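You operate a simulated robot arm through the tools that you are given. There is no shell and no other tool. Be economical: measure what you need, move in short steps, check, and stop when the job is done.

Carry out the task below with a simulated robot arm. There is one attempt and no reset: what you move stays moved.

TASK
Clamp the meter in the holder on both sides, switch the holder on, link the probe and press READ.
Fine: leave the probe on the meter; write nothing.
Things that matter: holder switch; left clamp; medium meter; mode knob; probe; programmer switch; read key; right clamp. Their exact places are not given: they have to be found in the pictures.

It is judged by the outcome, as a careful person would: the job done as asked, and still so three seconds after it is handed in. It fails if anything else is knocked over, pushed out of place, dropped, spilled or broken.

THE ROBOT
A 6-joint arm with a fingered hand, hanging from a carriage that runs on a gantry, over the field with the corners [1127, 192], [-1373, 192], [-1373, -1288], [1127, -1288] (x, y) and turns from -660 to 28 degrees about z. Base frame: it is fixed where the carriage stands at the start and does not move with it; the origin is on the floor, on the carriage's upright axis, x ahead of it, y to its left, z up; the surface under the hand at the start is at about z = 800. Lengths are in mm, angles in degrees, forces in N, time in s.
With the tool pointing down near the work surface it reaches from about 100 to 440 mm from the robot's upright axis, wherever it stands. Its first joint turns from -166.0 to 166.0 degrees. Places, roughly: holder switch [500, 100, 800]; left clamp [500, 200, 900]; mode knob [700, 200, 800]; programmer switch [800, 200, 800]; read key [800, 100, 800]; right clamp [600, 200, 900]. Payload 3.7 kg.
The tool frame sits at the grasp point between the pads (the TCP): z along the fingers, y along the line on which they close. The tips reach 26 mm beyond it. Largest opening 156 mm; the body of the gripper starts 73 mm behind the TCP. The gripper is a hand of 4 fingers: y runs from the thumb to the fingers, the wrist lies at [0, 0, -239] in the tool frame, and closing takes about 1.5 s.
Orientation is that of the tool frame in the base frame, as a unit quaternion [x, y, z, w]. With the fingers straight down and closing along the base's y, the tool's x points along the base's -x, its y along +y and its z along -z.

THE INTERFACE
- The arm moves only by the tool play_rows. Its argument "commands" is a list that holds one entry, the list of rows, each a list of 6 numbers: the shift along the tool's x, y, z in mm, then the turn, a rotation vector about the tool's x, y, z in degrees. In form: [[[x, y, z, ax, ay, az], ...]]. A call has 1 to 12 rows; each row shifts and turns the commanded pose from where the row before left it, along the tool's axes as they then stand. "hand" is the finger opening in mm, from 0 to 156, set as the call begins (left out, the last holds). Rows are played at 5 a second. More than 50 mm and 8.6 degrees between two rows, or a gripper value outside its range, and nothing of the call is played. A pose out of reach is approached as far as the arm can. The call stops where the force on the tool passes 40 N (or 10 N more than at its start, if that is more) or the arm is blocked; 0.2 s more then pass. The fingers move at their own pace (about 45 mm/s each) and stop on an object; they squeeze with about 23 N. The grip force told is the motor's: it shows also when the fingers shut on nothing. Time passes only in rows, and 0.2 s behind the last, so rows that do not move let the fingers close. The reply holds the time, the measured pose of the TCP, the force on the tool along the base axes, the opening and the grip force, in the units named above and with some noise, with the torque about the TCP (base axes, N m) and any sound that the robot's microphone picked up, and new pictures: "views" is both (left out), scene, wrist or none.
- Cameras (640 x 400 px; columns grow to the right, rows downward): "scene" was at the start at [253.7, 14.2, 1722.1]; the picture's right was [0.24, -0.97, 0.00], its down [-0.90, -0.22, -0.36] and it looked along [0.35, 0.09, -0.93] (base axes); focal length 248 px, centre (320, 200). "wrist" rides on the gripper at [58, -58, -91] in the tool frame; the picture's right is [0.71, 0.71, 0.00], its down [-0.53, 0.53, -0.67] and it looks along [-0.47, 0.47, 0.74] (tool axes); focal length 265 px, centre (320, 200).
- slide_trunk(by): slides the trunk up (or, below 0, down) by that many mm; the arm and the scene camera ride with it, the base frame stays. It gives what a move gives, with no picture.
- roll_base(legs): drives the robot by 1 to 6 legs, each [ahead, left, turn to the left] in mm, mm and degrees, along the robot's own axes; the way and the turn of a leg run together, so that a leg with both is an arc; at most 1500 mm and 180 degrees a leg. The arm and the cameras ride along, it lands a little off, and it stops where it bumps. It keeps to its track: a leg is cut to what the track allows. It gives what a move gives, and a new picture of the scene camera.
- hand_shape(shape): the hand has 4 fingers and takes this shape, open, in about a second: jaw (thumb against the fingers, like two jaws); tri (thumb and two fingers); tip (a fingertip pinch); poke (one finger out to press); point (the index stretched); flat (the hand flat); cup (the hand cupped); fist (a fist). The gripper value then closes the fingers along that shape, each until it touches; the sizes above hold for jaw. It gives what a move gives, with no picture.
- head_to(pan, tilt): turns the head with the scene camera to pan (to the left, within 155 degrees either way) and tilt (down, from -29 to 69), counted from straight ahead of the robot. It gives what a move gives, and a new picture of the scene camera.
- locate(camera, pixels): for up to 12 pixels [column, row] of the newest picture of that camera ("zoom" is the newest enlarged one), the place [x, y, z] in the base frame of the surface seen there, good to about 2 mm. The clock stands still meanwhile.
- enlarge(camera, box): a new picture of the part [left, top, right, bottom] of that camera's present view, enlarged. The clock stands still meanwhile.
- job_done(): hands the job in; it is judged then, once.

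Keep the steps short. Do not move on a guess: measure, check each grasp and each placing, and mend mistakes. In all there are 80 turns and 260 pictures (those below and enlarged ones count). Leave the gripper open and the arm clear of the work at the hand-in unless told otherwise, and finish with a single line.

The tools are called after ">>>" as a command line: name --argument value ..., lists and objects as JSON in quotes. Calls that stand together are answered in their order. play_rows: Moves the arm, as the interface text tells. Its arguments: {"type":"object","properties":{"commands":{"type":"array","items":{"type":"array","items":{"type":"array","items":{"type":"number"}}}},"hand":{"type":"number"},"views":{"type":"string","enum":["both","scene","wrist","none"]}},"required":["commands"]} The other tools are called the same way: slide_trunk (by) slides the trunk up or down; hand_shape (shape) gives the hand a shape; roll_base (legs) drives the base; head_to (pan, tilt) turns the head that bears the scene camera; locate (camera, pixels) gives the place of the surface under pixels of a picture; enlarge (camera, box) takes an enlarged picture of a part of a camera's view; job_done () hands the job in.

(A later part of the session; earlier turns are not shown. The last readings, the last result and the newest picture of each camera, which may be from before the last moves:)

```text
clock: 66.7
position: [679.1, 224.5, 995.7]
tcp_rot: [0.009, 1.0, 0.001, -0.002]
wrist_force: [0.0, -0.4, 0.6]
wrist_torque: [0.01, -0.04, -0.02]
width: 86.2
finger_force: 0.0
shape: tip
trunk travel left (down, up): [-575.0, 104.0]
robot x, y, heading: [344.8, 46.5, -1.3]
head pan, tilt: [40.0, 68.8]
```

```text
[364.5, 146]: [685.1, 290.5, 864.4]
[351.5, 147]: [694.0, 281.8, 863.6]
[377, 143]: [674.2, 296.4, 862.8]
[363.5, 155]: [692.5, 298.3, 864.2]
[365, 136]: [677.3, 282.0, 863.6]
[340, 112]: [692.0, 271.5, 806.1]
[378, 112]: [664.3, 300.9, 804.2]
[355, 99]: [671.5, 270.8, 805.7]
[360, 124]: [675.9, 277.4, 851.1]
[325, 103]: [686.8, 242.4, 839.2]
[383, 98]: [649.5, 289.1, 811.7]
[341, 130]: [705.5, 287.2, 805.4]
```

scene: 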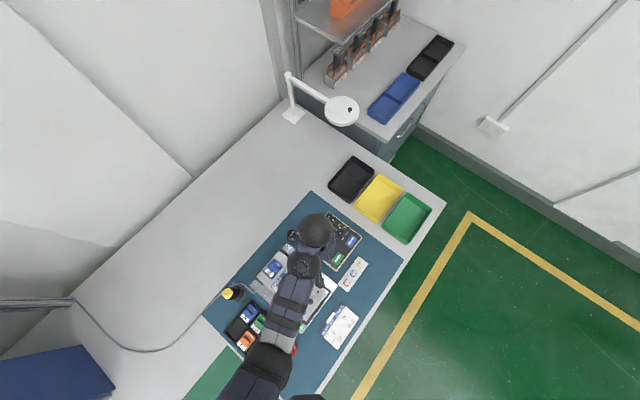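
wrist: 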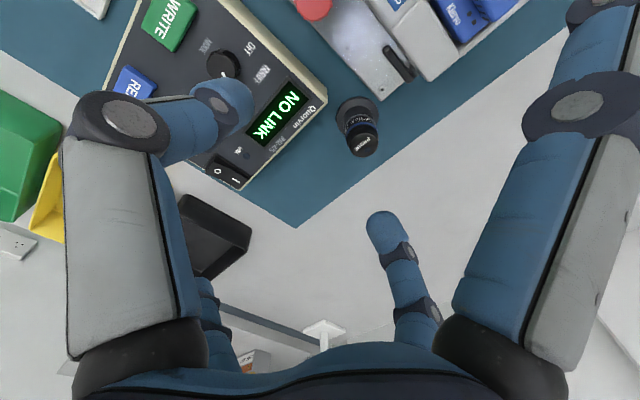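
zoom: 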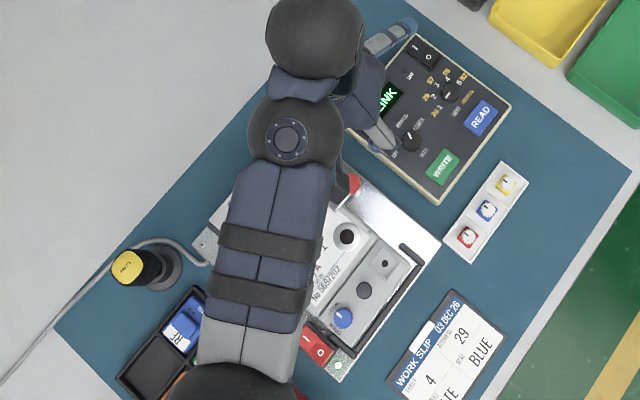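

Probe centre (684.7,289.7), top z 864, radius 12.5, flange top z 805. I'll move above it, lower to TCP 895 and check alignment.

>>> play_rows --commands '[[[-2.2, 32.7, 0, 0, 0, 0], [-2.2, 32.6, 0, 0, 0, 0], [0, 0, 35, 0, 0, 0], [0, 0, 35, 0, 0, 0], [0, 0, 30, 0, 0, 0], [0, 0, 0, 0, 0, 0]]]' --hand 48 --views "wrist"

>>> enlarge --camera "wrist" --box '[200, 80, 420, 250]'

```text
clock: 68.1
position: [685.4, 290.4, 895.0]
tcp_rot: [0.01, 1.0, 0.001, -0.002]
wrist_force: [0.6, -0.3, -0.7]
wrist_torque: [-0.06, 0.03, 0.0]
width: 48.6
finger_force: 0.0
shape: tip
trunk travel left (down, up): [-575.0, 104.0]
robot x, y, heading: [341.6, 46.0, -1.1]
head pan, tilt: [40.0, 68.8]
```

wrist: 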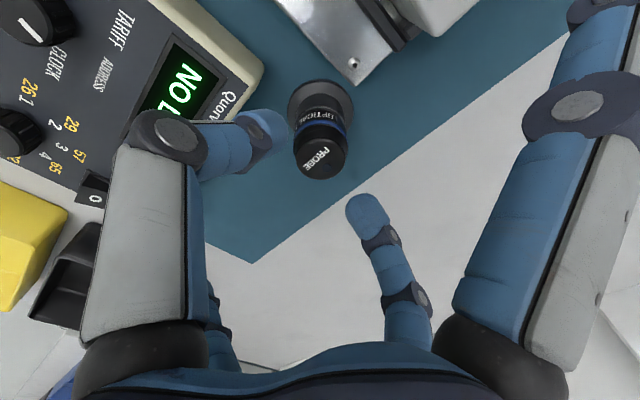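

```text
2.35 times, centred on (310, 165) of wrist
```

zoom: 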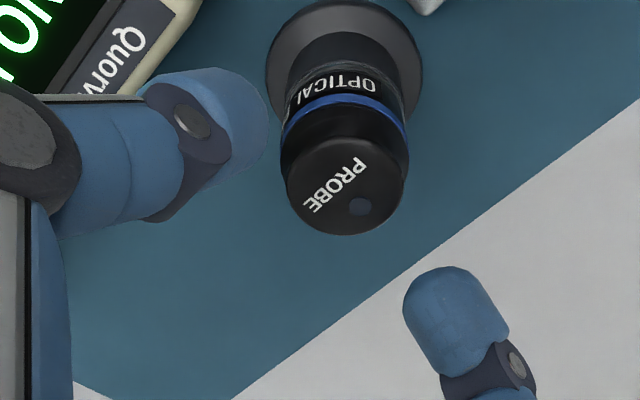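

Good alignment (about 2–3 mm in tool x). Correct, lower to TCP 850, then close.

>>> play_rows --commands '[[[2.5, 0, 20, 0, 0, 0], [0, 0, 15, 0, 0, 0], [0, 0, 10, 0, 0, 0], [0, 0, 0, 0, 0, 0]]]' --views "wrist"

>>> play_rows --commands '[[[0, 0, 0, 0, 0, 0], [0, 0, 0, 0, 0, 0], [0, 0, 0, 0, 0, 0], [0, 0, 0, 0, 0, 0], [0, 0, 0, 0, 0, 0]]]' --hand 5 --views "wrist"

>>> enlarge --camera "wrist" --box '[200, 80, 420, 250]'

```text
clock: 69.1
position: [681.2, 291.5, 850.5]
tcp_rot: [0.01, 1.0, 0.001, -0.001]
wrist_force: [0.5, -1.1, 0.0]
wrist_torque: [-0.01, 0.03, -0.01]
width: 48.3
finger_force: 0.2
shape: tip
trunk travel left (down, up): [-575.0, 104.0]
robot x, y, heading: [344.8, 46.3, -0.7]
head pan, tilt: [40.0, 68.8]
```

wrist: 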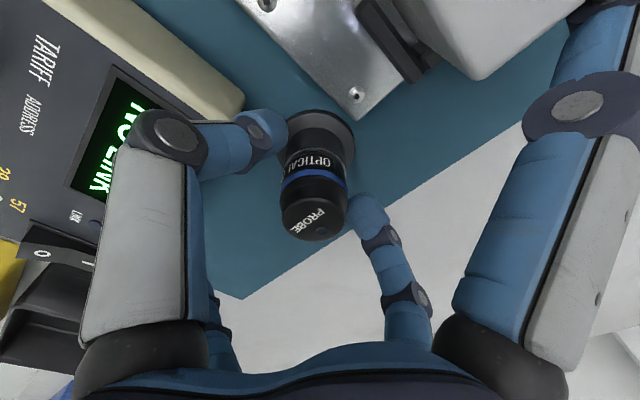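

```text
clock: 70.3
position: [682.1, 290.1, 851.9]
tcp_rot: [0.01, 1.0, 0.001, -0.002]
wrist_force: [-1.0, -1.8, 7.8]
wrist_torque: [-0.03, 0.06, -0.05]
width: 26.5
finger_force: 21.9
shape: tip
trunk travel left (down, up): [-575.0, 104.0]
robot x, y, heading: [342.9, 49.1, -1.0]
head pan, tilt: [40.0, 68.8]
```

wrist: 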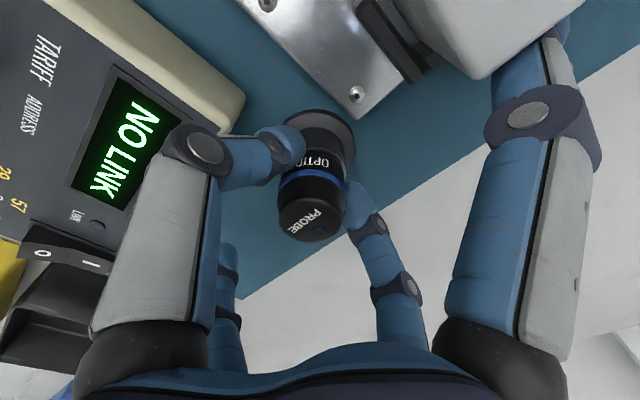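

```text
2.35 times, centred on (310, 165) of wrist
```

zoom: 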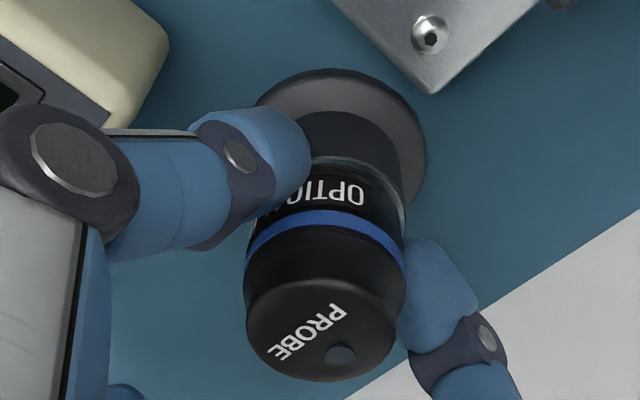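

Gripped (22 N, 26.5 mm). Lift gently 15 mm and check it comes along upright.

>>> play_rows --commands '[[[0, 0, -5, 0, 0, 0], [0, 0, -5, 0, 0, 0], [0, 0, -5, 0, 0, 0], [0, 0, -5, 0, 0, 0], [0, 0, 0, 0, 0, 0]]]' --views "wrist"

>>> enlarge --camera "wrist" --box '[200, 80, 420, 250]'

```text
clock: 71.5
position: [682.0, 290.3, 869.3]
tcp_rot: [0.009, 1.0, 0.001, -0.002]
wrist_force: [-0.4, -0.4, 0.1]
wrist_torque: [0.03, 0.02, 0.01]
width: 25.1
finger_force: 22.3
shape: tip
trunk travel left (down, up): [-575.0, 104.0]
robot x, y, heading: [343.4, 48.8, -1.2]
head pan, tilt: [40.0, 68.8]
```

wrist: 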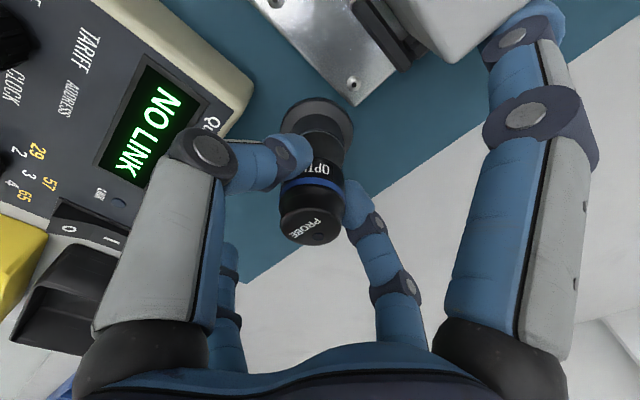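

```text
2.35 times, centred on (310, 165) of wrist
```

zoom: 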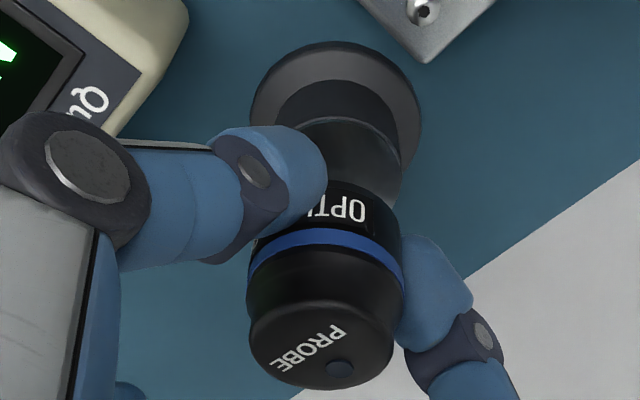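

It lifts out of a stand (flange stays). I'll raise further and check its tilt.

>>> play_rows --commands '[[[0, 0, -20, 0, 0, 0], [0, 0, -20, 0, 0, 0], [0, 0, -20, 0, 0, 0], [0, 0, 0, 0, 0, 0]]]' --views "wrist"

>>> enlarge --camera "wrist" --box '[200, 80, 420, 250]'

>>> locate --camera "zoom" --pixels '[[320, 345], [260, 345], [380, 345], [320, 380], [325, 310], [330, 150], [355, 160], [375, 200], [385, 140], [350, 130]]'

```text
clock: 72.5
position: [683.7, 288.8, 929.8]
tcp_rot: [0.009, 1.0, -0.001, -0.002]
wrist_force: [0.3, -0.1, -0.7]
wrist_torque: [0.02, 0.0, 0.02]
width: 24.8
finger_force: 21.6
shape: tip
trunk travel left (down, up): [-575.0, 104.0]
robot x, y, heading: [341.7, 46.9, -1.2]
head pan, tilt: [40.0, 68.8]
```

wrist: 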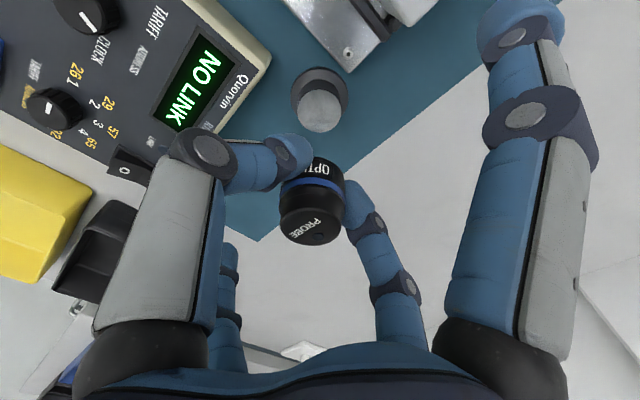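

```text
2.35 times, centred on (310, 165) of wrist
```

zoom: 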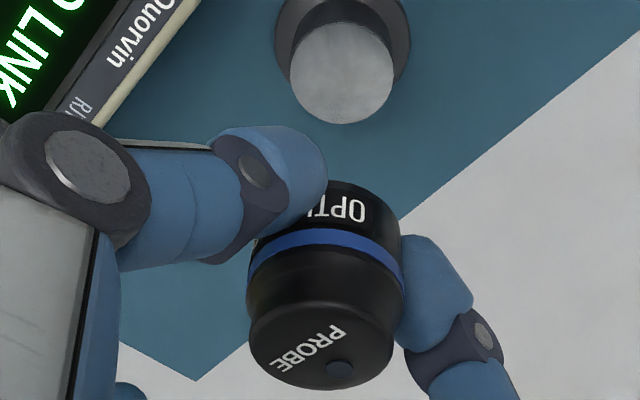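

```text
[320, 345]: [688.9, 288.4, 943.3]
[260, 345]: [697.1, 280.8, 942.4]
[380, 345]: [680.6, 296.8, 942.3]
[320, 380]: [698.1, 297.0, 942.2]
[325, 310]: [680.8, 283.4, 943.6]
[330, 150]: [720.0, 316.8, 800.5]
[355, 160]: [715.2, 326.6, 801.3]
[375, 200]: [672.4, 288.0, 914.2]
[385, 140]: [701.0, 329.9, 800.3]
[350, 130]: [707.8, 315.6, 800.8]
```

The probe is held level (top z ≈942.5 all round), centre about 5.5 mm ahead of the TCP in x. I'll measure the pedestal to know the probe's length, and the port again.

>>> locate --camera "zoom" --pixels '[[342, 75], [325, 60], [360, 90], [342, 115], [300, 60], [350, 190], [340, 188]]'

>>> head_to --pan 0 --tilt 69

>>> enlarge --camera "scene" --box '[200, 220, 340, 340]'

```text
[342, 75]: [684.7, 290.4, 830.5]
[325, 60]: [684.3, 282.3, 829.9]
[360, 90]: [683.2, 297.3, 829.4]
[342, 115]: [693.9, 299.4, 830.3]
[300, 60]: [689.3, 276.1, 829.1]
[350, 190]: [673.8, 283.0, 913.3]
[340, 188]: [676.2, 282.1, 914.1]
```

```text
clock: 73.6
position: [682.5, 289.4, 930.6]
tcp_rot: [0.01, 1.0, -0.001, 0.001]
wrist_force: [0.0, 1.4, -0.3]
wrist_torque: [-0.02, -0.01, 0.0]
width: 25.2
finger_force: 21.9
shape: tip
trunk travel left (down, up): [-575.0, 104.0]
robot x, y, heading: [346.1, 48.2, -1.1]
head pan, tilt: [0.0, 68.8]
```

scene: 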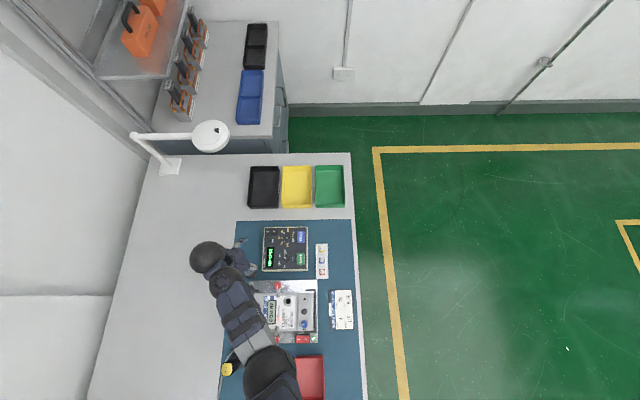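

```text
3.33 times, centred on (270, 280) of scene
```

zoom: 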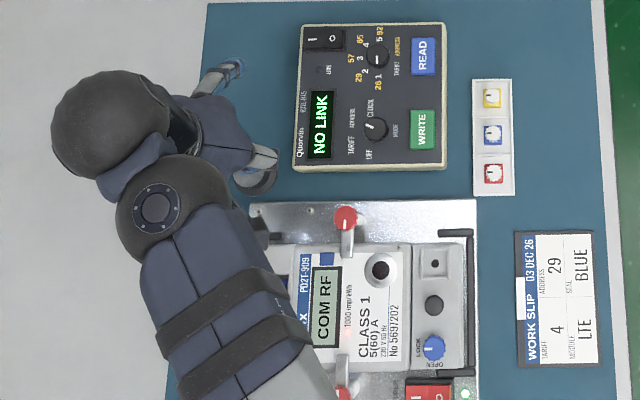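

Holder on shows "COM RF" on the meter. But the probe is only 34 mm long and the fingertips reach ~5 mm below its bottom, so I'll set it back on its pedestal (top z 830) and regrip higher.

>>> play_rows --commands '[[[3, 0.5, 20, 0, 0, 0], [0, 0, 20, 0, 0, 0], [0, 0, 20, 0, 0, 0], [0, 0, 10, 0, 0, 0], [0, 0, 4, 0, 0, 0], [0, 0, 2, 0, 0, 0], [0, 0, 0, 0, 0, 0]]]' --views "wrist"

>>> enlarge --camera "wrist" --box '[200, 80, 420, 250]'

```text
clock: 75.2
position: [679.8, 291.9, 855.9]
tcp_rot: [0.009, 1.0, 0.002, -0.001]
wrist_force: [-0.6, -0.3, 6.0]
wrist_torque: [0.08, 0.0, 0.0]
width: 25.2
finger_force: 21.9
shape: tip
trunk travel left (down, up): [-575.0, 104.0]
robot x, y, heading: [337.7, 49.1, -0.9]
head pan, tilt: [0.0, 68.8]
```

wrist: 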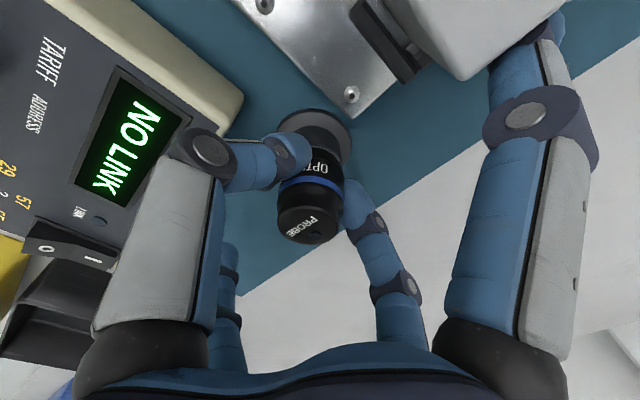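

```text
2.35 times, centred on (310, 165) of wrist
```

zoom: 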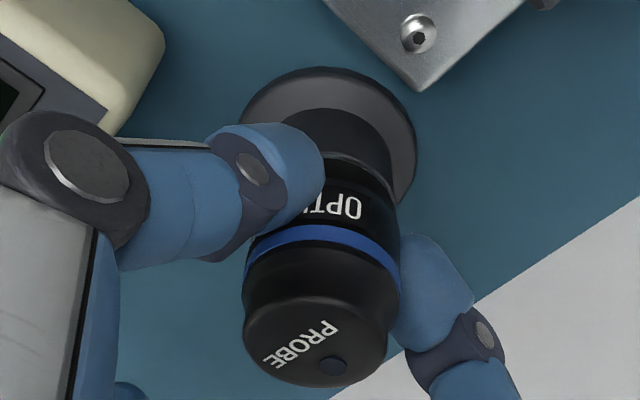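

Light contact (6 N) about 5 mm early — my 3 mm shift was likely wrong. I'll rise 4 mm, undo the shift, and lower again.

>>> play_rows --commands '[[[0, 0, -5, 0, 0, 0], [-3, -0.5, 0, 0, 0, 0], [0, 0, 3, 0, 0, 0], [0, 0, 2, 0, 0, 0], [0, 0, 1, 0, 0, 0], [0, 0, 1, 0, 0, 0], [0, 0, 1, 0, 0, 0], [0, 0, 0, 0, 0, 0]]]' --views "wrist"

>>> enlarge --camera "wrist" --box '[200, 80, 420, 250]'

>>> locate --camera "zoom" --pixels '[[320, 340], [265, 340], [375, 340], [320, 370], [320, 310]]'

```text
clock: 77.0
position: [682.9, 291.6, 852.1]
tcp_rot: [0.009, 1.0, 0.002, -0.001]
wrist_force: [-6.7, -4.8, 37.2]
wrist_torque: [-0.37, 0.15, -0.09]
width: 28.6
finger_force: 21.9
shape: tip
trunk travel left (down, up): [-575.0, 104.0]
robot x, y, heading: [338.8, 50.4, -1.1]
head pan, tilt: [0.0, 68.8]
```

wrist: 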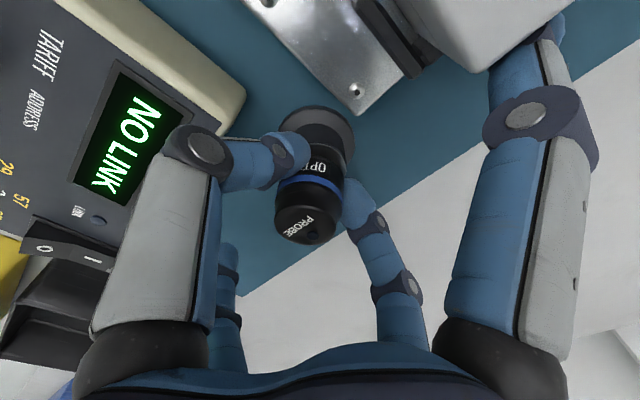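

```text
2.35 times, centred on (310, 165) of wrist
```

zoom: 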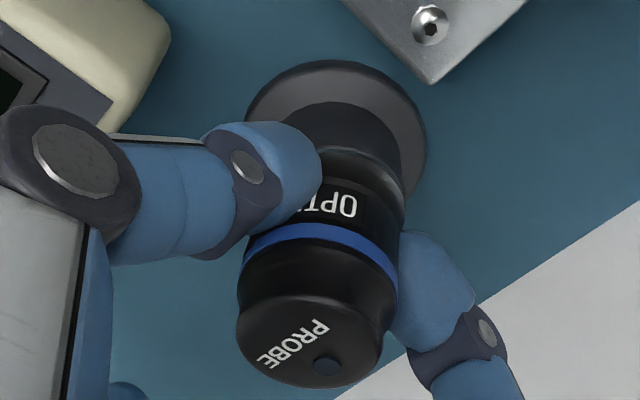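

```text
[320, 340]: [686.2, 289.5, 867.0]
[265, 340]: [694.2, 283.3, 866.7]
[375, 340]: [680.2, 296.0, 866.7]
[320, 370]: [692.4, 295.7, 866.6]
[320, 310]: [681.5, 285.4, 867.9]
```

The fingertips are wedging on the pedestal rim, with the probe top at 867 (3 mm above seat) and centred at (686.8,289.7). I'll ease up 1 mm and open slowly so it settles on its seat.

>>> play_rows --commands '[[[0, 0, -2, 0, 0, 0], [0, 0, 0, 0, 0, 0]]]' --views "none"

>>> play_rows --commands '[[[0, 0, 0, 0, 0, 0], [0, 0, 0, 0, 0, 0], [0, 0, 0, 0, 0, 0], [0, 0, 0, 0, 0, 0]]]' --hand 46 --views "wrist"

>>> enlarge --camera "wrist" --box '[200, 80, 420, 250]'

>>> locate --camera "zoom" --pixels '[[320, 340], [265, 340], [375, 330], [320, 370], [320, 310]]'

```text
clock: 77.6
position: [682.1, 291.7, 853.6]
tcp_rot: [0.009, 1.0, 0.002, -0.001]
wrist_force: [0.3, 1.2, 13.1]
wrist_torque: [0.02, -0.04, -0.02]
width: 28.2
finger_force: 21.8
shape: tip
trunk travel left (down, up): [-575.0, 104.0]
robot x, y, heading: [339.6, 42.0, -1.3]
head pan, tilt: [0.0, 68.8]
```

```text
clock: 78.6
position: [682.1, 289.1, 853.4]
tcp_rot: [0.009, 1.0, 0.001, -0.002]
wrist_force: [-0.3, 1.4, 0.1]
wrist_torque: [0.0, 0.01, 0.02]
width: 45.9
finger_force: 0.0
shape: tip
trunk travel left (down, up): [-575.0, 104.0]
robot x, y, heading: [340.7, 45.8, -1.2]
head pan, tilt: [0.0, 68.8]
```

wrist: 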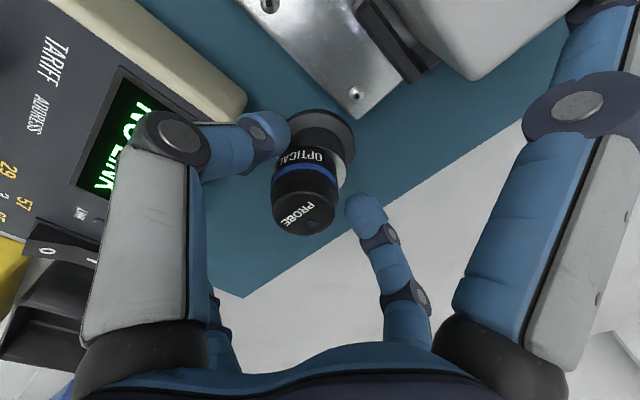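

```text
2.35 times, centred on (310, 165) of wrist
```

zoom: 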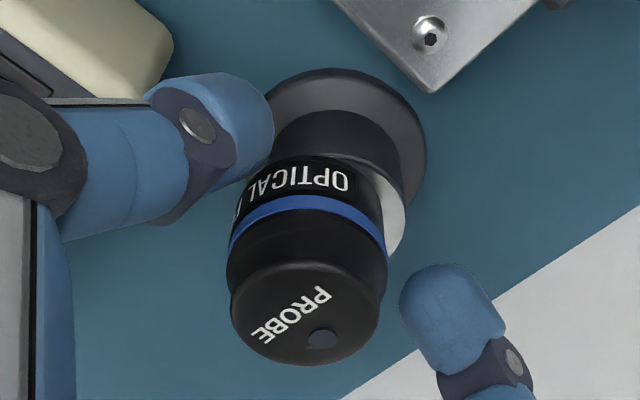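

```text
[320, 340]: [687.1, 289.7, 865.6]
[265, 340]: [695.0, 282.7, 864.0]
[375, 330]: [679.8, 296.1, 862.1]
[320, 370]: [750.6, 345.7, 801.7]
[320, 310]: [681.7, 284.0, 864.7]
```

It rests level on the pedestal. I'll measure its centre now, then raise the hand 8.5 mm and recentre before regripping.

>>> locate --camera "zoom" --pixels '[[305, 312], [240, 318], [368, 312], [305, 357], [303, 270], [265, 285], [350, 345]]'

```text
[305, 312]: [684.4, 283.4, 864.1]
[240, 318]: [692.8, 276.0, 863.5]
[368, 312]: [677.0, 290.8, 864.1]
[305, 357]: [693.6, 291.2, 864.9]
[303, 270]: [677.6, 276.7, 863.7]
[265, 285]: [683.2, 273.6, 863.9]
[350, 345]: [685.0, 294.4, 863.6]
```

>>> play_rows --commands '[[[0, 0, -8.5, 0, 0, 0], [-2.3, -6, 0, 0, 0, 0], [0, 0, 0, 0, 0, 0]]]' --views "none"

>>> play_rows --commands '[[[0, 0, 0, 0, 0, 0], [0, 0, 0, 0, 0, 0], [0, 0, 0, 0, 0, 0], [0, 0, 0, 0, 0, 0], [0, 0, 0, 0, 0, 0]]]' --hand 5 --views "wrist"

>>> enlarge --camera "wrist" --box '[200, 80, 420, 250]'

```text
clock: 79.4
position: [684.7, 283.6, 862.1]
tcp_rot: [0.009, 1.0, 0.001, -0.001]
wrist_force: [0.5, 1.6, -0.2]
wrist_torque: [-0.01, -0.03, -0.17]
width: 45.9
finger_force: 0.1
shape: tip
trunk travel left (down, up): [-575.0, 104.0]
robot x, y, heading: [344.7, 47.7, -1.2]
head pan, tilt: [0.0, 68.8]
```

```text
clock: 80.6
position: [685.0, 283.2, 861.7]
tcp_rot: [0.01, 1.0, 0.001, -0.002]
wrist_force: [0.2, 1.7, -0.3]
wrist_torque: [0.0, 0.04, -0.18]
width: 26.0
finger_force: 22.0
shape: tip
trunk travel left (down, up): [-575.0, 104.0]
robot x, y, heading: [343.6, 46.1, -1.0]
head pan, tilt: [0.0, 68.8]
```

wrist: 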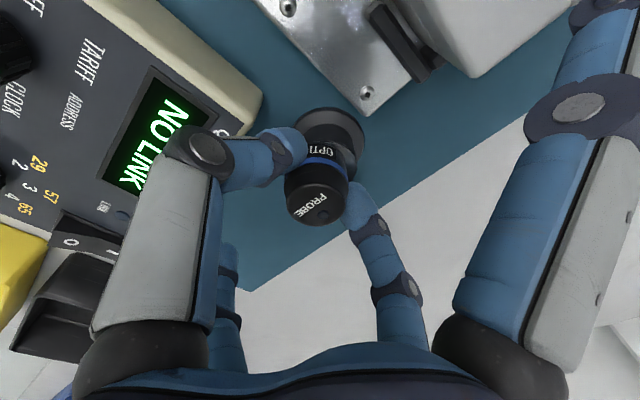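

```text
2.35 times, centred on (310, 165) of wrist
```

zoom: 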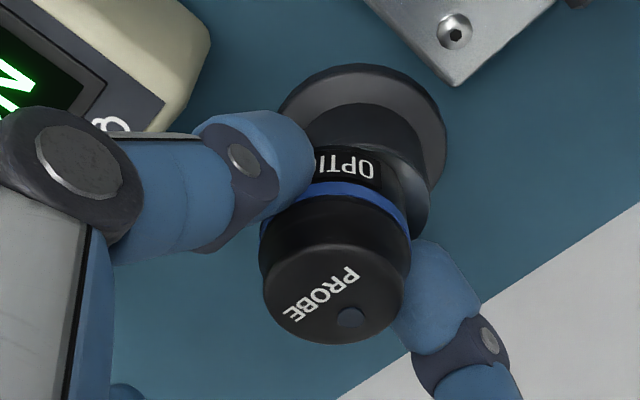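

Gripped at 22 N. A small side torque shows the idle finger lightly touching the meter's end (1.6 N); lifting straight up clears it. Lift and verify.

>>> play_rows --commands '[[[0, 0, -5, 0, 0, 0], [0, 0, -10, 0, 0, 0], [0, 0, -25, 0, 0, 0], [0, 0, -30, 0, 0, 0], [0, 0, -20, 0, 0, 0], [0, 0, 0, 0, 0, 0]]]' --views "both"

>>> enlarge --camera "wrist" --box '[200, 80, 420, 250]'

>>> enlarge --camera "scene" --box '[200, 240, 340, 360]'

```text
clock: 82.0
position: [684.1, 282.1, 952.6]
tcp_rot: [0.01, 1.0, 0.001, -0.002]
wrist_force: [0.6, 0.0, 0.4]
wrist_torque: [-0.01, -0.02, -0.01]
width: 25.5
finger_force: 22.0
shape: tip
trunk travel left (down, up): [-575.0, 104.0]
robot x, y, heading: [340.8, 48.0, -0.8]
head pan, tilt: [0.0, 68.8]
```

scene: 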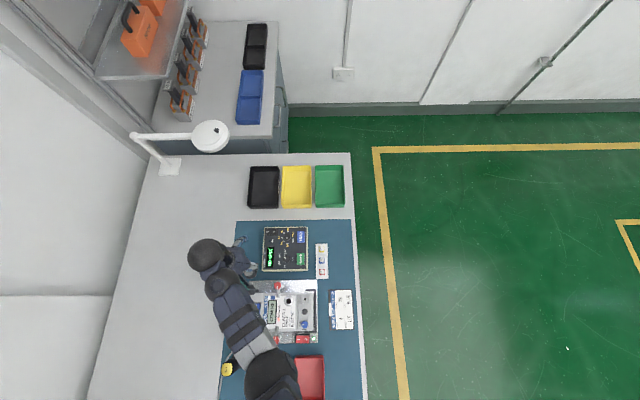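
wrist: 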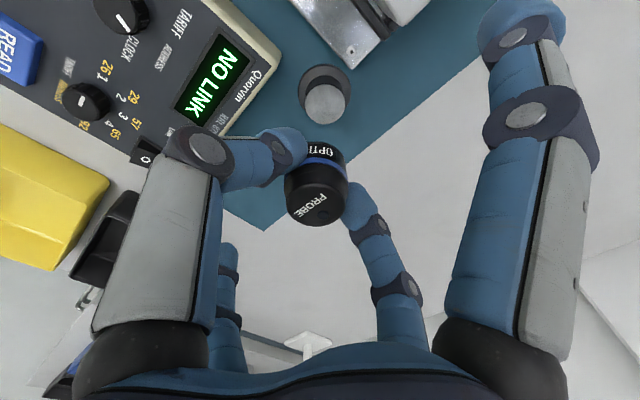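

```text
2.35 times, centred on (310, 165) of wrist
```

zoom: 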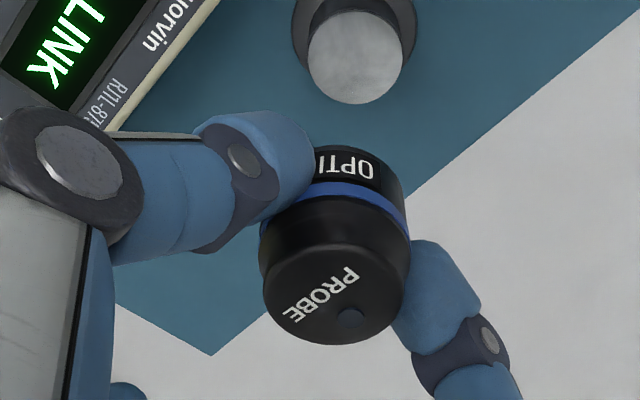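

```text
3.33 times, centred on (270, 300) of scene
```

zoom: 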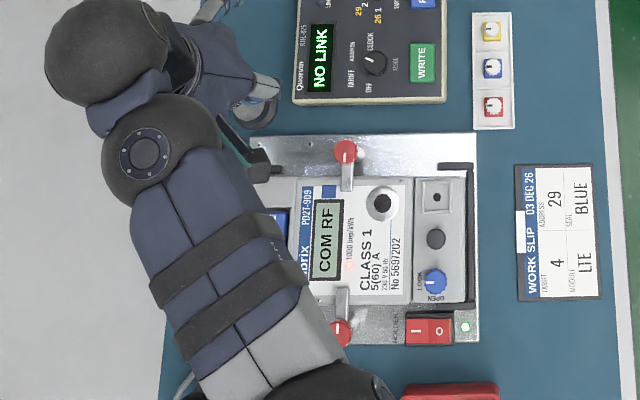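

Held well, meter undisturbed. Measure the port centre and the probe's offset in the hand.

>>> locate --camera "zoom" --pixels '[[382, 204], [367, 204], [398, 204], [382, 188], [382, 220], [373, 204], [391, 204], [345, 178], [343, 300]]'

>>> locate --camera "wrist" --pixels '[[316.4, 206], [289, 209], [344, 202], [316, 223], [316, 188]]'

```text
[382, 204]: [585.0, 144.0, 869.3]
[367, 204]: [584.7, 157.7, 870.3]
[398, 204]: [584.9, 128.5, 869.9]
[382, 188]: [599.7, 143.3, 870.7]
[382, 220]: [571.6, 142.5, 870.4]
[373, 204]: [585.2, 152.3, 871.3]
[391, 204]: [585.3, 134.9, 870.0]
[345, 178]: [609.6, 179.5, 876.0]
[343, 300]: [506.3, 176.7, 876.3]
```

```text
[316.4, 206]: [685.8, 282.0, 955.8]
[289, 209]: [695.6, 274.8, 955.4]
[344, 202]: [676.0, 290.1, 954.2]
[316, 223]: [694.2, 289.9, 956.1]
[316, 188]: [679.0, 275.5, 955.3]
```

Port centre (585.7,143), z 870.5; probe is 1.5 mm ahead of the TCP in x, its bottom at TCP−31. I'll carry it above the port.

>>> play_rows --commands '[[[24.5, -35.3, 0, 0, 0, 0], [24.5, -35.4, 0, 0, 0, 0], [24.5, -35.4, 0, 0, 0, 0], [24.4, -35.3, 0, 0, 0, 0], [0, 0, 20, 0, 0, 0], [0, 0, 0, 0, 0, 0], [0, 0, 0, 0, 0, 0]]]' --views "wrist"

>>> enlarge --camera "wrist" --box '[200, 80, 420, 250]'

>>> locate --camera "wrist" --pixels '[[316.4, 206], [289, 209], [344, 202], [316, 223], [316, 188]]'

```text
clock: 83.6
position: [584.5, 144.6, 932.2]
tcp_rot: [0.009, 1.0, 0.002, -0.003]
wrist_force: [0.8, 0.0, -1.4]
wrist_torque: [0.0, 0.0, 0.0]
width: 26.0
finger_force: 22.2
shape: tip
trunk travel left (down, up): [-575.0, 104.0]
robot x, y, heading: [342.8, 48.1, -1.3]
head pan, tilt: [0.0, 68.8]
```

wrist: 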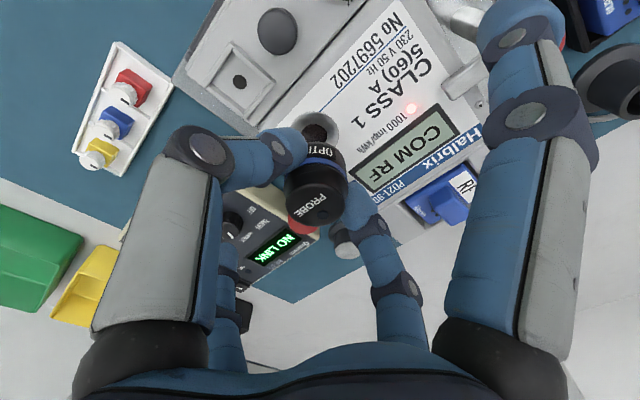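

```text
2.35 times, centred on (310, 165) of wrist
```

zoom: 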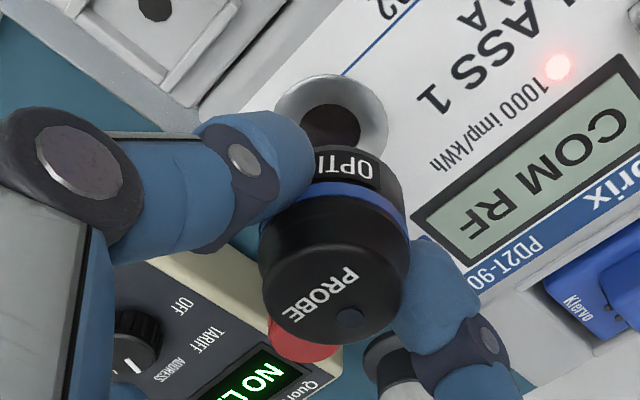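

```text
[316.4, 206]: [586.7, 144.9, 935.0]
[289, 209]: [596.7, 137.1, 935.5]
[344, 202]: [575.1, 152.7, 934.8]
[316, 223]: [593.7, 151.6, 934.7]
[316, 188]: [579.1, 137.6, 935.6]
```

Probe now at about (586.2,144.7). I'll check the ring's centre with the same camera before lowering.

>>> locate --camera "zoom" --pixels '[[281, 118], [384, 118], [330, 80], [300, 90], [365, 90], [378, 140], [357, 125], [330, 105]]'

```text
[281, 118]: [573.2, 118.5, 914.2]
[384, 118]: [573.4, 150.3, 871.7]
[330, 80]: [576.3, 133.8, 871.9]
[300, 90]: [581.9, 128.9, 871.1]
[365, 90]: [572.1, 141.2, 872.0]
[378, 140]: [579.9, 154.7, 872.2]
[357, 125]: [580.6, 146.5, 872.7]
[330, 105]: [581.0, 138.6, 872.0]
```

Ring points fit centre (585.7,143). I'll shift −1.6 mm in y and lower gently to contact.

>>> play_rows --commands '[[[0.5, -1.6, 12, 0, 0, 0], [0, 0, 10, 0, 0, 0], [0, 0, 4, 0, 0, 0], [0, 0, 1.5, 0, 0, 0], [0, 0, 1, 0, 0, 0], [0, 0, 1, 0, 0, 0], [0, 0, 0, 0, 0, 0]]]' --views "wrist"

>>> enlarge --camera "wrist" --box '[200, 80, 420, 250]'

```text
clock: 85.2
position: [584.2, 143.7, 901.9]
tcp_rot: [0.009, 1.0, 0.001, -0.001]
wrist_force: [-0.3, -0.7, 1.2]
wrist_torque: [-0.03, 0.0, -0.01]
width: 25.6
finger_force: 21.9
shape: tip
trunk travel left (down, up): [-575.0, 104.0]
robot x, y, heading: [341.2, 45.3, -1.3]
head pan, tilt: [0.0, 68.8]
```

wrist: 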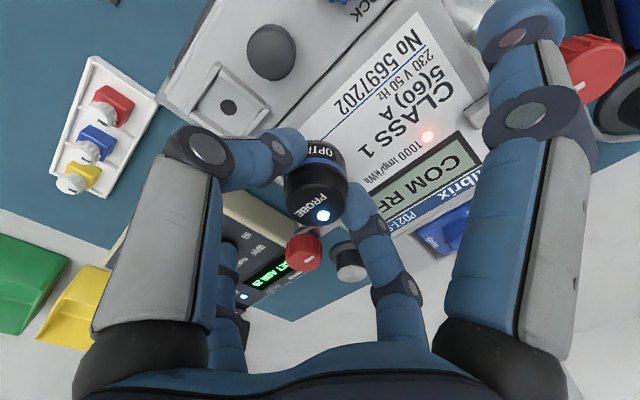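

```text
2.35 times, centred on (310, 165) of wrist
```

zoom: 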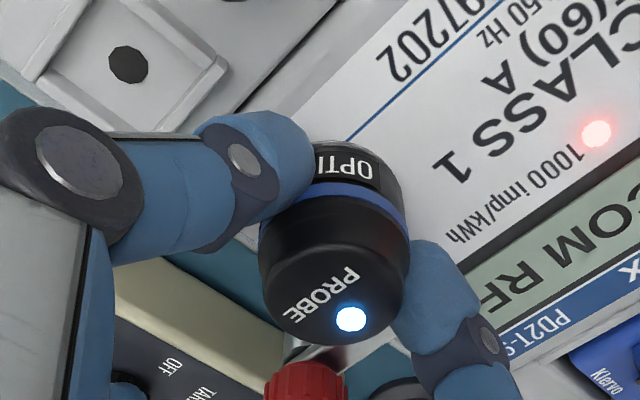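

The probe's blue LED lit: linked. I'll lower until there is a small contact force, then open.

>>> play_rows --commands '[[[0, 0, 1, 0, 0, 0], [0, 0, 0.7, 0, 0, 0], [0, 0, 0, 0, 0, 0]]]' --views "none"

```text
clock: 86.0
position: [583.9, 142.3, 899.9]
tcp_rot: [0.01, 1.0, 0.001, 0.0]
wrist_force: [-1.7, -2.0, 18.0]
wrist_torque: [-0.07, 0.02, -0.05]
width: 26.7
finger_force: 21.8
shape: tip
trunk travel left (down, up): [-575.0, 104.0]
robot x, y, heading: [342.2, 44.0, -0.9]
head pan, tilt: [0.0, 68.8]
```

Contact at 18 N. Back off 1 mm, open to 50, rise, and inspect.

>>> play_rows --commands '[[[0, 0, -1, 0, 0, 0], [0, 0, 0, 0, 0, 0]]]' --views "none"

>>> play_rows --commands '[[[0, 0, 0, 0, 0, 0], [0, 0, 0, 0, 0, 0], [0, 0, 0, 0, 0, 0], [0, 0, 0, 0, 0, 0]]]' --hand 52 --views "wrist"

>>> play_rows --commands '[[[0, 0, -10, 0, 0, 0], [0, 0, -25, 0, 0, 0], [0, 0, -35, 0, 0, 0], [0, 0, -30, 0, 0, 0], [0, 0, 0, 0, 0, 0]]]' --views "both"

>>> enlarge --camera "scene" --box '[230, 215, 350, 355]'

```text
clock: 86.6
position: [583.6, 142.0, 899.7]
tcp_rot: [0.009, 1.0, 0.0, -0.001]
wrist_force: [-0.4, -0.2, 13.1]
wrist_torque: [-0.03, -0.01, -0.07]
width: 26.6
finger_force: 22.2
shape: tip
trunk travel left (down, up): [-575.0, 104.0]
robot x, y, heading: [346.2, 46.0, -1.0]
head pan, tilt: [0.0, 68.8]
```

```text
clock: 87.6
position: [582.9, 142.8, 899.8]
tcp_rot: [0.01, 1.0, 0.001, -0.002]
wrist_force: [-0.7, 0.6, 0.8]
wrist_torque: [-0.04, 0.05, 0.01]
width: 51.6
finger_force: 0.1
shape: tip
trunk travel left (down, up): [-575.0, 104.0]
robot x, y, heading: [345.5, 42.7, -1.1]
head pan, tilt: [0.0, 68.8]
```

wrist: 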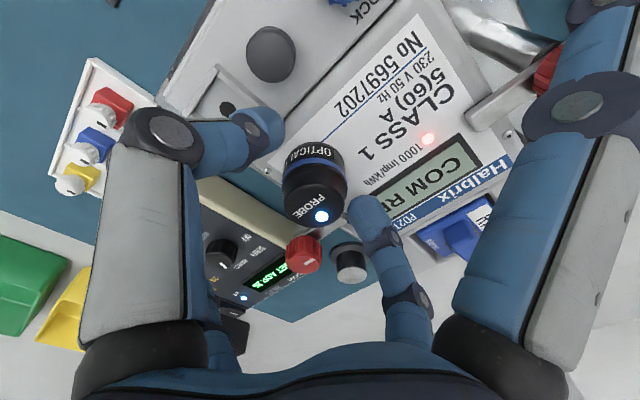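

```text
clock: 88.8
position: [583.3, 142.5, 1001.0]
tcp_rot: [0.01, 1.0, 0.001, -0.002]
wrist_force: [0.1, -0.6, 0.0]
wrist_torque: [0.0, 0.01, 0.0]
width: 52.0
finger_force: 0.0
shape: tip
trunk travel left (down, up): [-575.0, 104.0]
robot x, y, heading: [342.4, 43.7, -1.1]
head pan, tilt: [0.0, 68.8]
```

scene: 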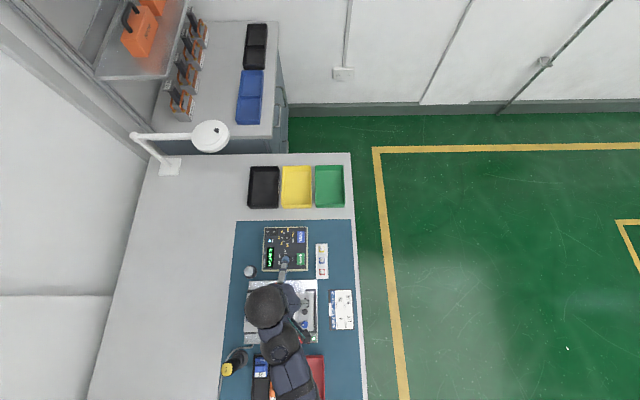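
wrist: 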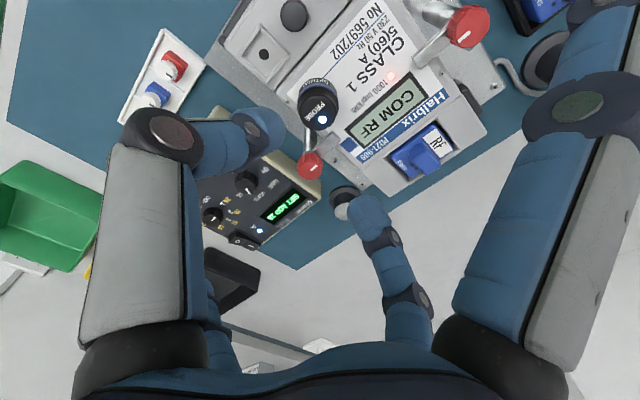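

```text
2.86 times, centred on (290, 285) of scene
```

zoom: 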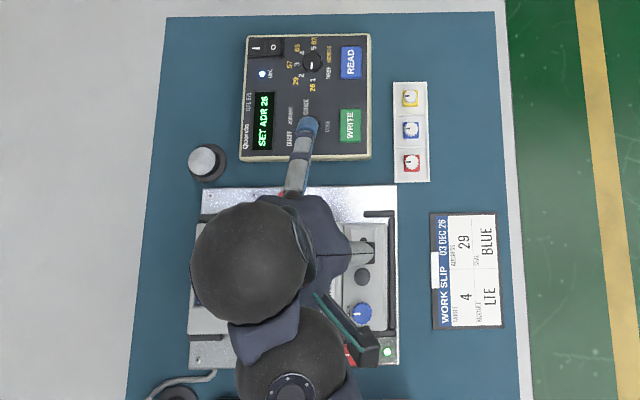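

Probe stays on the port; the programmer shows "SET ADR 26" (linked). Now locate READ (351,62), WRITE (349,125) and the nearby knobs.

>>> locate --camera "zoom" --pixels '[[351, 62], [342, 50], [360, 50], [342, 76], [360, 76], [349, 125], [349, 112], [312, 62], [330, 90], [265, 46], [410, 98], [312, 56]]'

>>> hand_shape --shape "poke"

>>> roll_base --legs '[[120, 0, 0]]'

```text
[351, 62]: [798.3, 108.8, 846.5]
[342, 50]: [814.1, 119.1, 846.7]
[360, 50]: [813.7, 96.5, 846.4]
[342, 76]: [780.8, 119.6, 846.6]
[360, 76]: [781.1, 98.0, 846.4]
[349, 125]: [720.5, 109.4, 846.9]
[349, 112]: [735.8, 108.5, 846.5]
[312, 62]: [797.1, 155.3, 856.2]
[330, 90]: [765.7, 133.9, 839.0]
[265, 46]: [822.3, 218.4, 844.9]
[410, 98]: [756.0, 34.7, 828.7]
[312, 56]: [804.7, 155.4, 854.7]
```

```text
clock: 89.7
position: [584.5, 141.9, 1001.1]
tcp_rot: [0.009, 1.0, 0.001, -0.002]
wrist_force: [0.3, 0.3, 0.0]
wrist_torque: [-0.01, -0.02, -0.01]
width: 0.0
finger_force: 0.1
shape: poke
trunk travel left (down, up): [-575.0, 104.0]
robot x, y, heading: [337.6, 49.9, -1.1]
head pan, tilt: [0.0, 68.8]
```

```text
clock: 91.0
position: [704.8, 139.6, 1000.9]
tcp_rot: [0.009, 1.0, 0.001, -0.002]
wrist_force: [0.2, 0.6, 0.3]
wrist_torque: [0.02, -0.02, 0.01]
width: 0.1
finger_force: 0.1
shape: poke
trunk travel left (down, up): [-575.0, 104.0]
robot x, y, heading: [464.2, 46.2, -0.9]
head pan, tilt: [0.0, 68.8]
```

scene: 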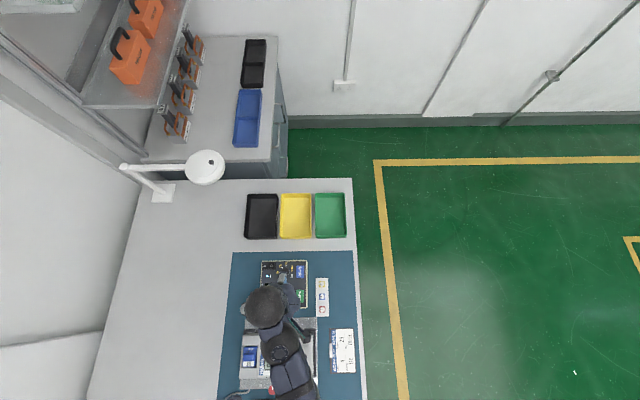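

READ key: centre (798,108.5), top z 846.5; WRITE is 78 mm away. Move above READ and lower to TCP 895.

>>> play_rows --commands '[[[-31.3, -9.8, 0, 0, 0, 0], [-31.3, -9.8, 0, 0, 0, 0], [-31.2, -9.8, 0, 0, 0, 0], [0, 0, 35, 0, 0, 0], [0, 0, 35, 0, 0, 0], [0, 0, 32, 0, 0, 0], [0, 0, 0, 0, 0, 0]]]' --views "wrist"

>>> enlarge --camera "wrist" --box '[220, 60, 420, 260]'

```text
clock: 92.5
position: [799.5, 108.8, 898.1]
tcp_rot: [0.008, 1.0, 0.0, -0.001]
wrist_force: [0.3, -0.1, 0.2]
wrist_torque: [-0.02, -0.02, 0.0]
width: 0.0
finger_force: 0.1
shape: poke
trunk travel left (down, up): [-575.0, 104.0]
robot x, y, heading: [462.9, 44.5, -1.0]
head pan, tilt: [0.0, 68.8]
```

wrist: 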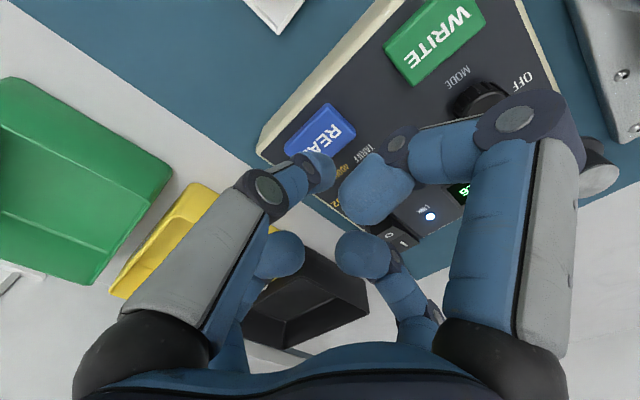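

```text
2.00 times, centred on (320, 160) of wrist
```

zoom: 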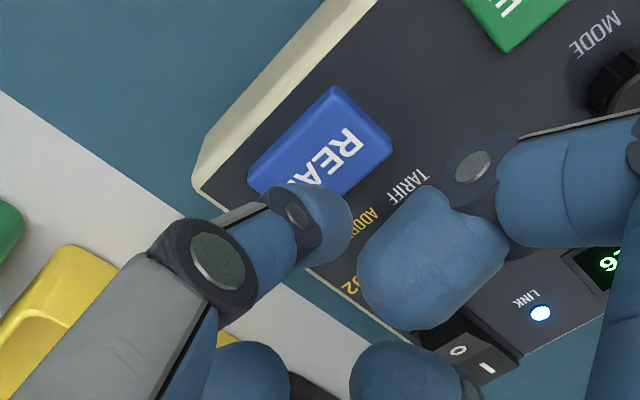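

Fingertip heads to the READ key. Lower 20 mm and check.

>>> play_rows --commands '[[[0, 0, 10, 0, 0, 0], [0, 0, 10, 0, 0, 0], [0, 0, 0, 0, 0, 0]]]' --views "wrist"

>>> enlarge --camera "wrist" --box '[220, 60, 420, 260]'

```text
clock: 93.3
position: [798.3, 109.4, 879.8]
tcp_rot: [0.008, 1.0, 0.001, -0.001]
wrist_force: [-0.3, 0.1, 0.8]
wrist_torque: [0.02, -0.02, 0.0]
width: 0.1
finger_force: 0.0
shape: poke
trunk travel left (down, up): [-575.0, 104.0]
robot x, y, heading: [467.4, 45.9, -1.1]
head pan, tilt: [0.0, 68.8]
```

wrist: 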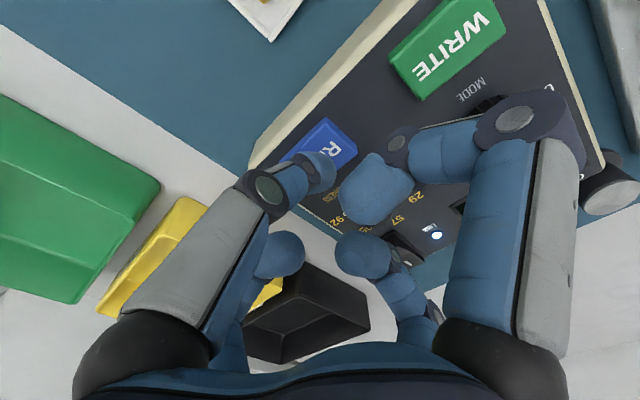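

```text
2.00 times, centred on (320, 160) of wrist
```

zoom: 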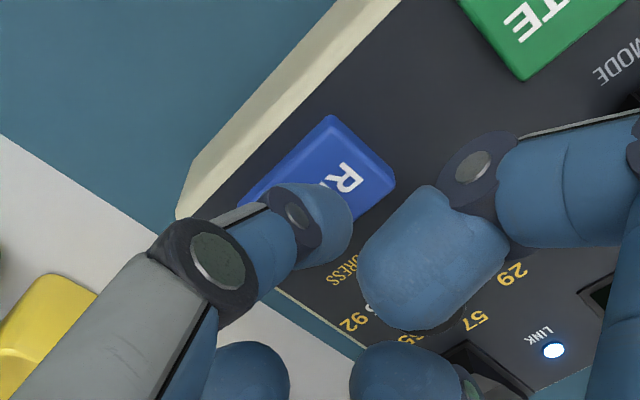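

Fingertip over READ, others clear. Press in small steps.

>>> play_rows --commands '[[[0, 0, 4, 0, 0, 0], [0, 0, 2, 0, 0, 0], [0, 0, 1.5, 0, 0, 0], [0, 0, 1.5, 0, 0, 0], [0, 0, 1, 0, 0, 0], [0, 0, 1, 0, 0, 0], [0, 0, 1, 0, 0, 0]]]' --views "wrist"

>>> enlarge --camera "scene" --box '[220, 240, 350, 400]'

```text
clock: 95.0
position: [799.5, 105.3, 868.8]
tcp_rot: [0.009, 1.0, 0.0, -0.001]
wrist_force: [-7.5, -10.4, 34.2]
wrist_torque: [-0.13, 0.16, 0.06]
width: 0.0
finger_force: 0.0
shape: poke
trunk travel left (down, up): [-575.0, 104.0]
robot x, y, heading: [464.2, 46.3, -0.9]
head pan, tilt: [0.0, 68.8]
heard: click
```

wrist: 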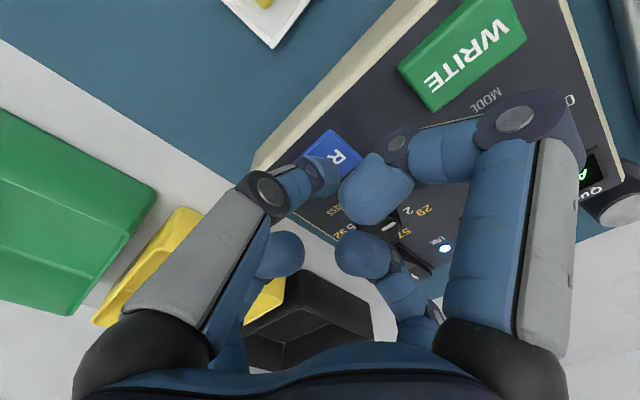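

```text
2.50 times, centred on (285, 320) of scene
```

zoom: 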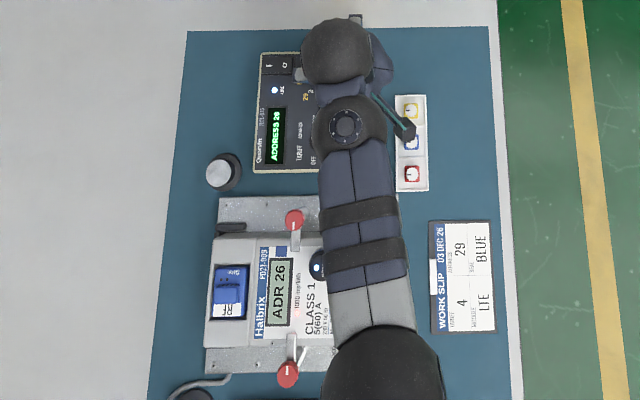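

Click heard; the programmer shows ADDRESS and the meter "ADR 26". Rise straight up, open the hand, back away and check everything.

>>> play_rows --commands '[[[0, 0, -10, 0, 0, 0], [0, 0, -30, 0, 0, 0], [0, 0, -40, 0, 0, 0], [0, 0, -40, 0, 0, 0]]]' --views "none"

>>> hand_shape --shape "jaw"

>>> roll_base --legs '[[-150, -250, 0]]'

>>> enlarge --camera "scene" --box '[180, 160, 340, 360]'

```text
clock: 96.0
position: [797.5, 107.7, 987.7]
tcp_rot: [0.009, 1.0, 0.001, -0.001]
wrist_force: [-0.3, 0.0, -0.1]
wrist_torque: [-0.03, -0.03, 0.02]
width: 0.0
finger_force: 0.0
shape: poke
trunk travel left (down, up): [-575.0, 104.0]
robot x, y, heading: [466.4, 45.4, -1.1]
head pan, tilt: [0.0, 68.8]
```

```text
clock: 96.8
position: [799.3, 108.0, 986.7]
tcp_rot: [0.009, 1.0, 0.001, -0.002]
wrist_force: [-0.1, 0.6, 0.7]
wrist_torque: [0.0, 0.02, -0.01]
width: 156.2
finger_force: 0.1
shape: jaw
trunk travel left (down, up): [-575.0, 104.0]
robot x, y, heading: [464.7, 46.5, -1.1]
head pan, tilt: [0.0, 68.8]
```

```text
clock: 98.8
position: [644.1, -136.3, 987.5]
tcp_rot: [0.009, 1.0, 0.002, -0.002]
wrist_force: [-0.2, -0.2, 0.1]
wrist_torque: [0.03, -0.02, 0.01]
width: 156.1
finger_force: 0.0
shape: jaw
trunk travel left (down, up): [-575.0, 104.0]
robot x, y, heading: [312.1, -198.4, -1.0]
head pan, tilt: [0.0, 68.8]
```

scene: 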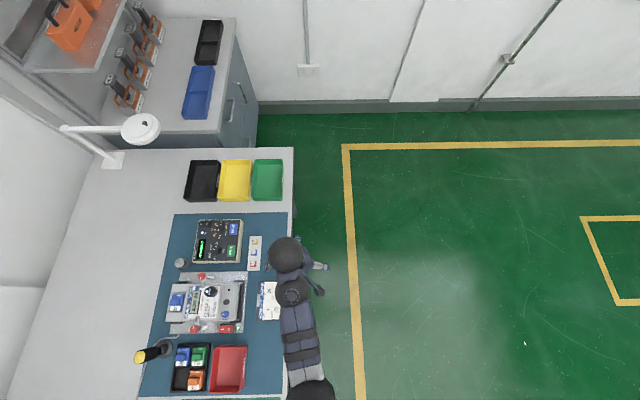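

```text
2.00 times, centred on (260, 260) of scene
```

zoom: 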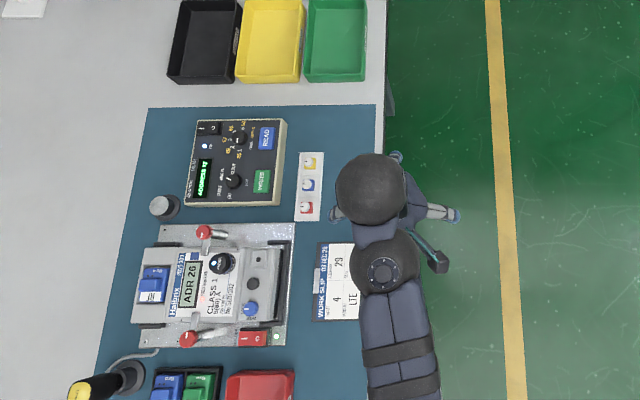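

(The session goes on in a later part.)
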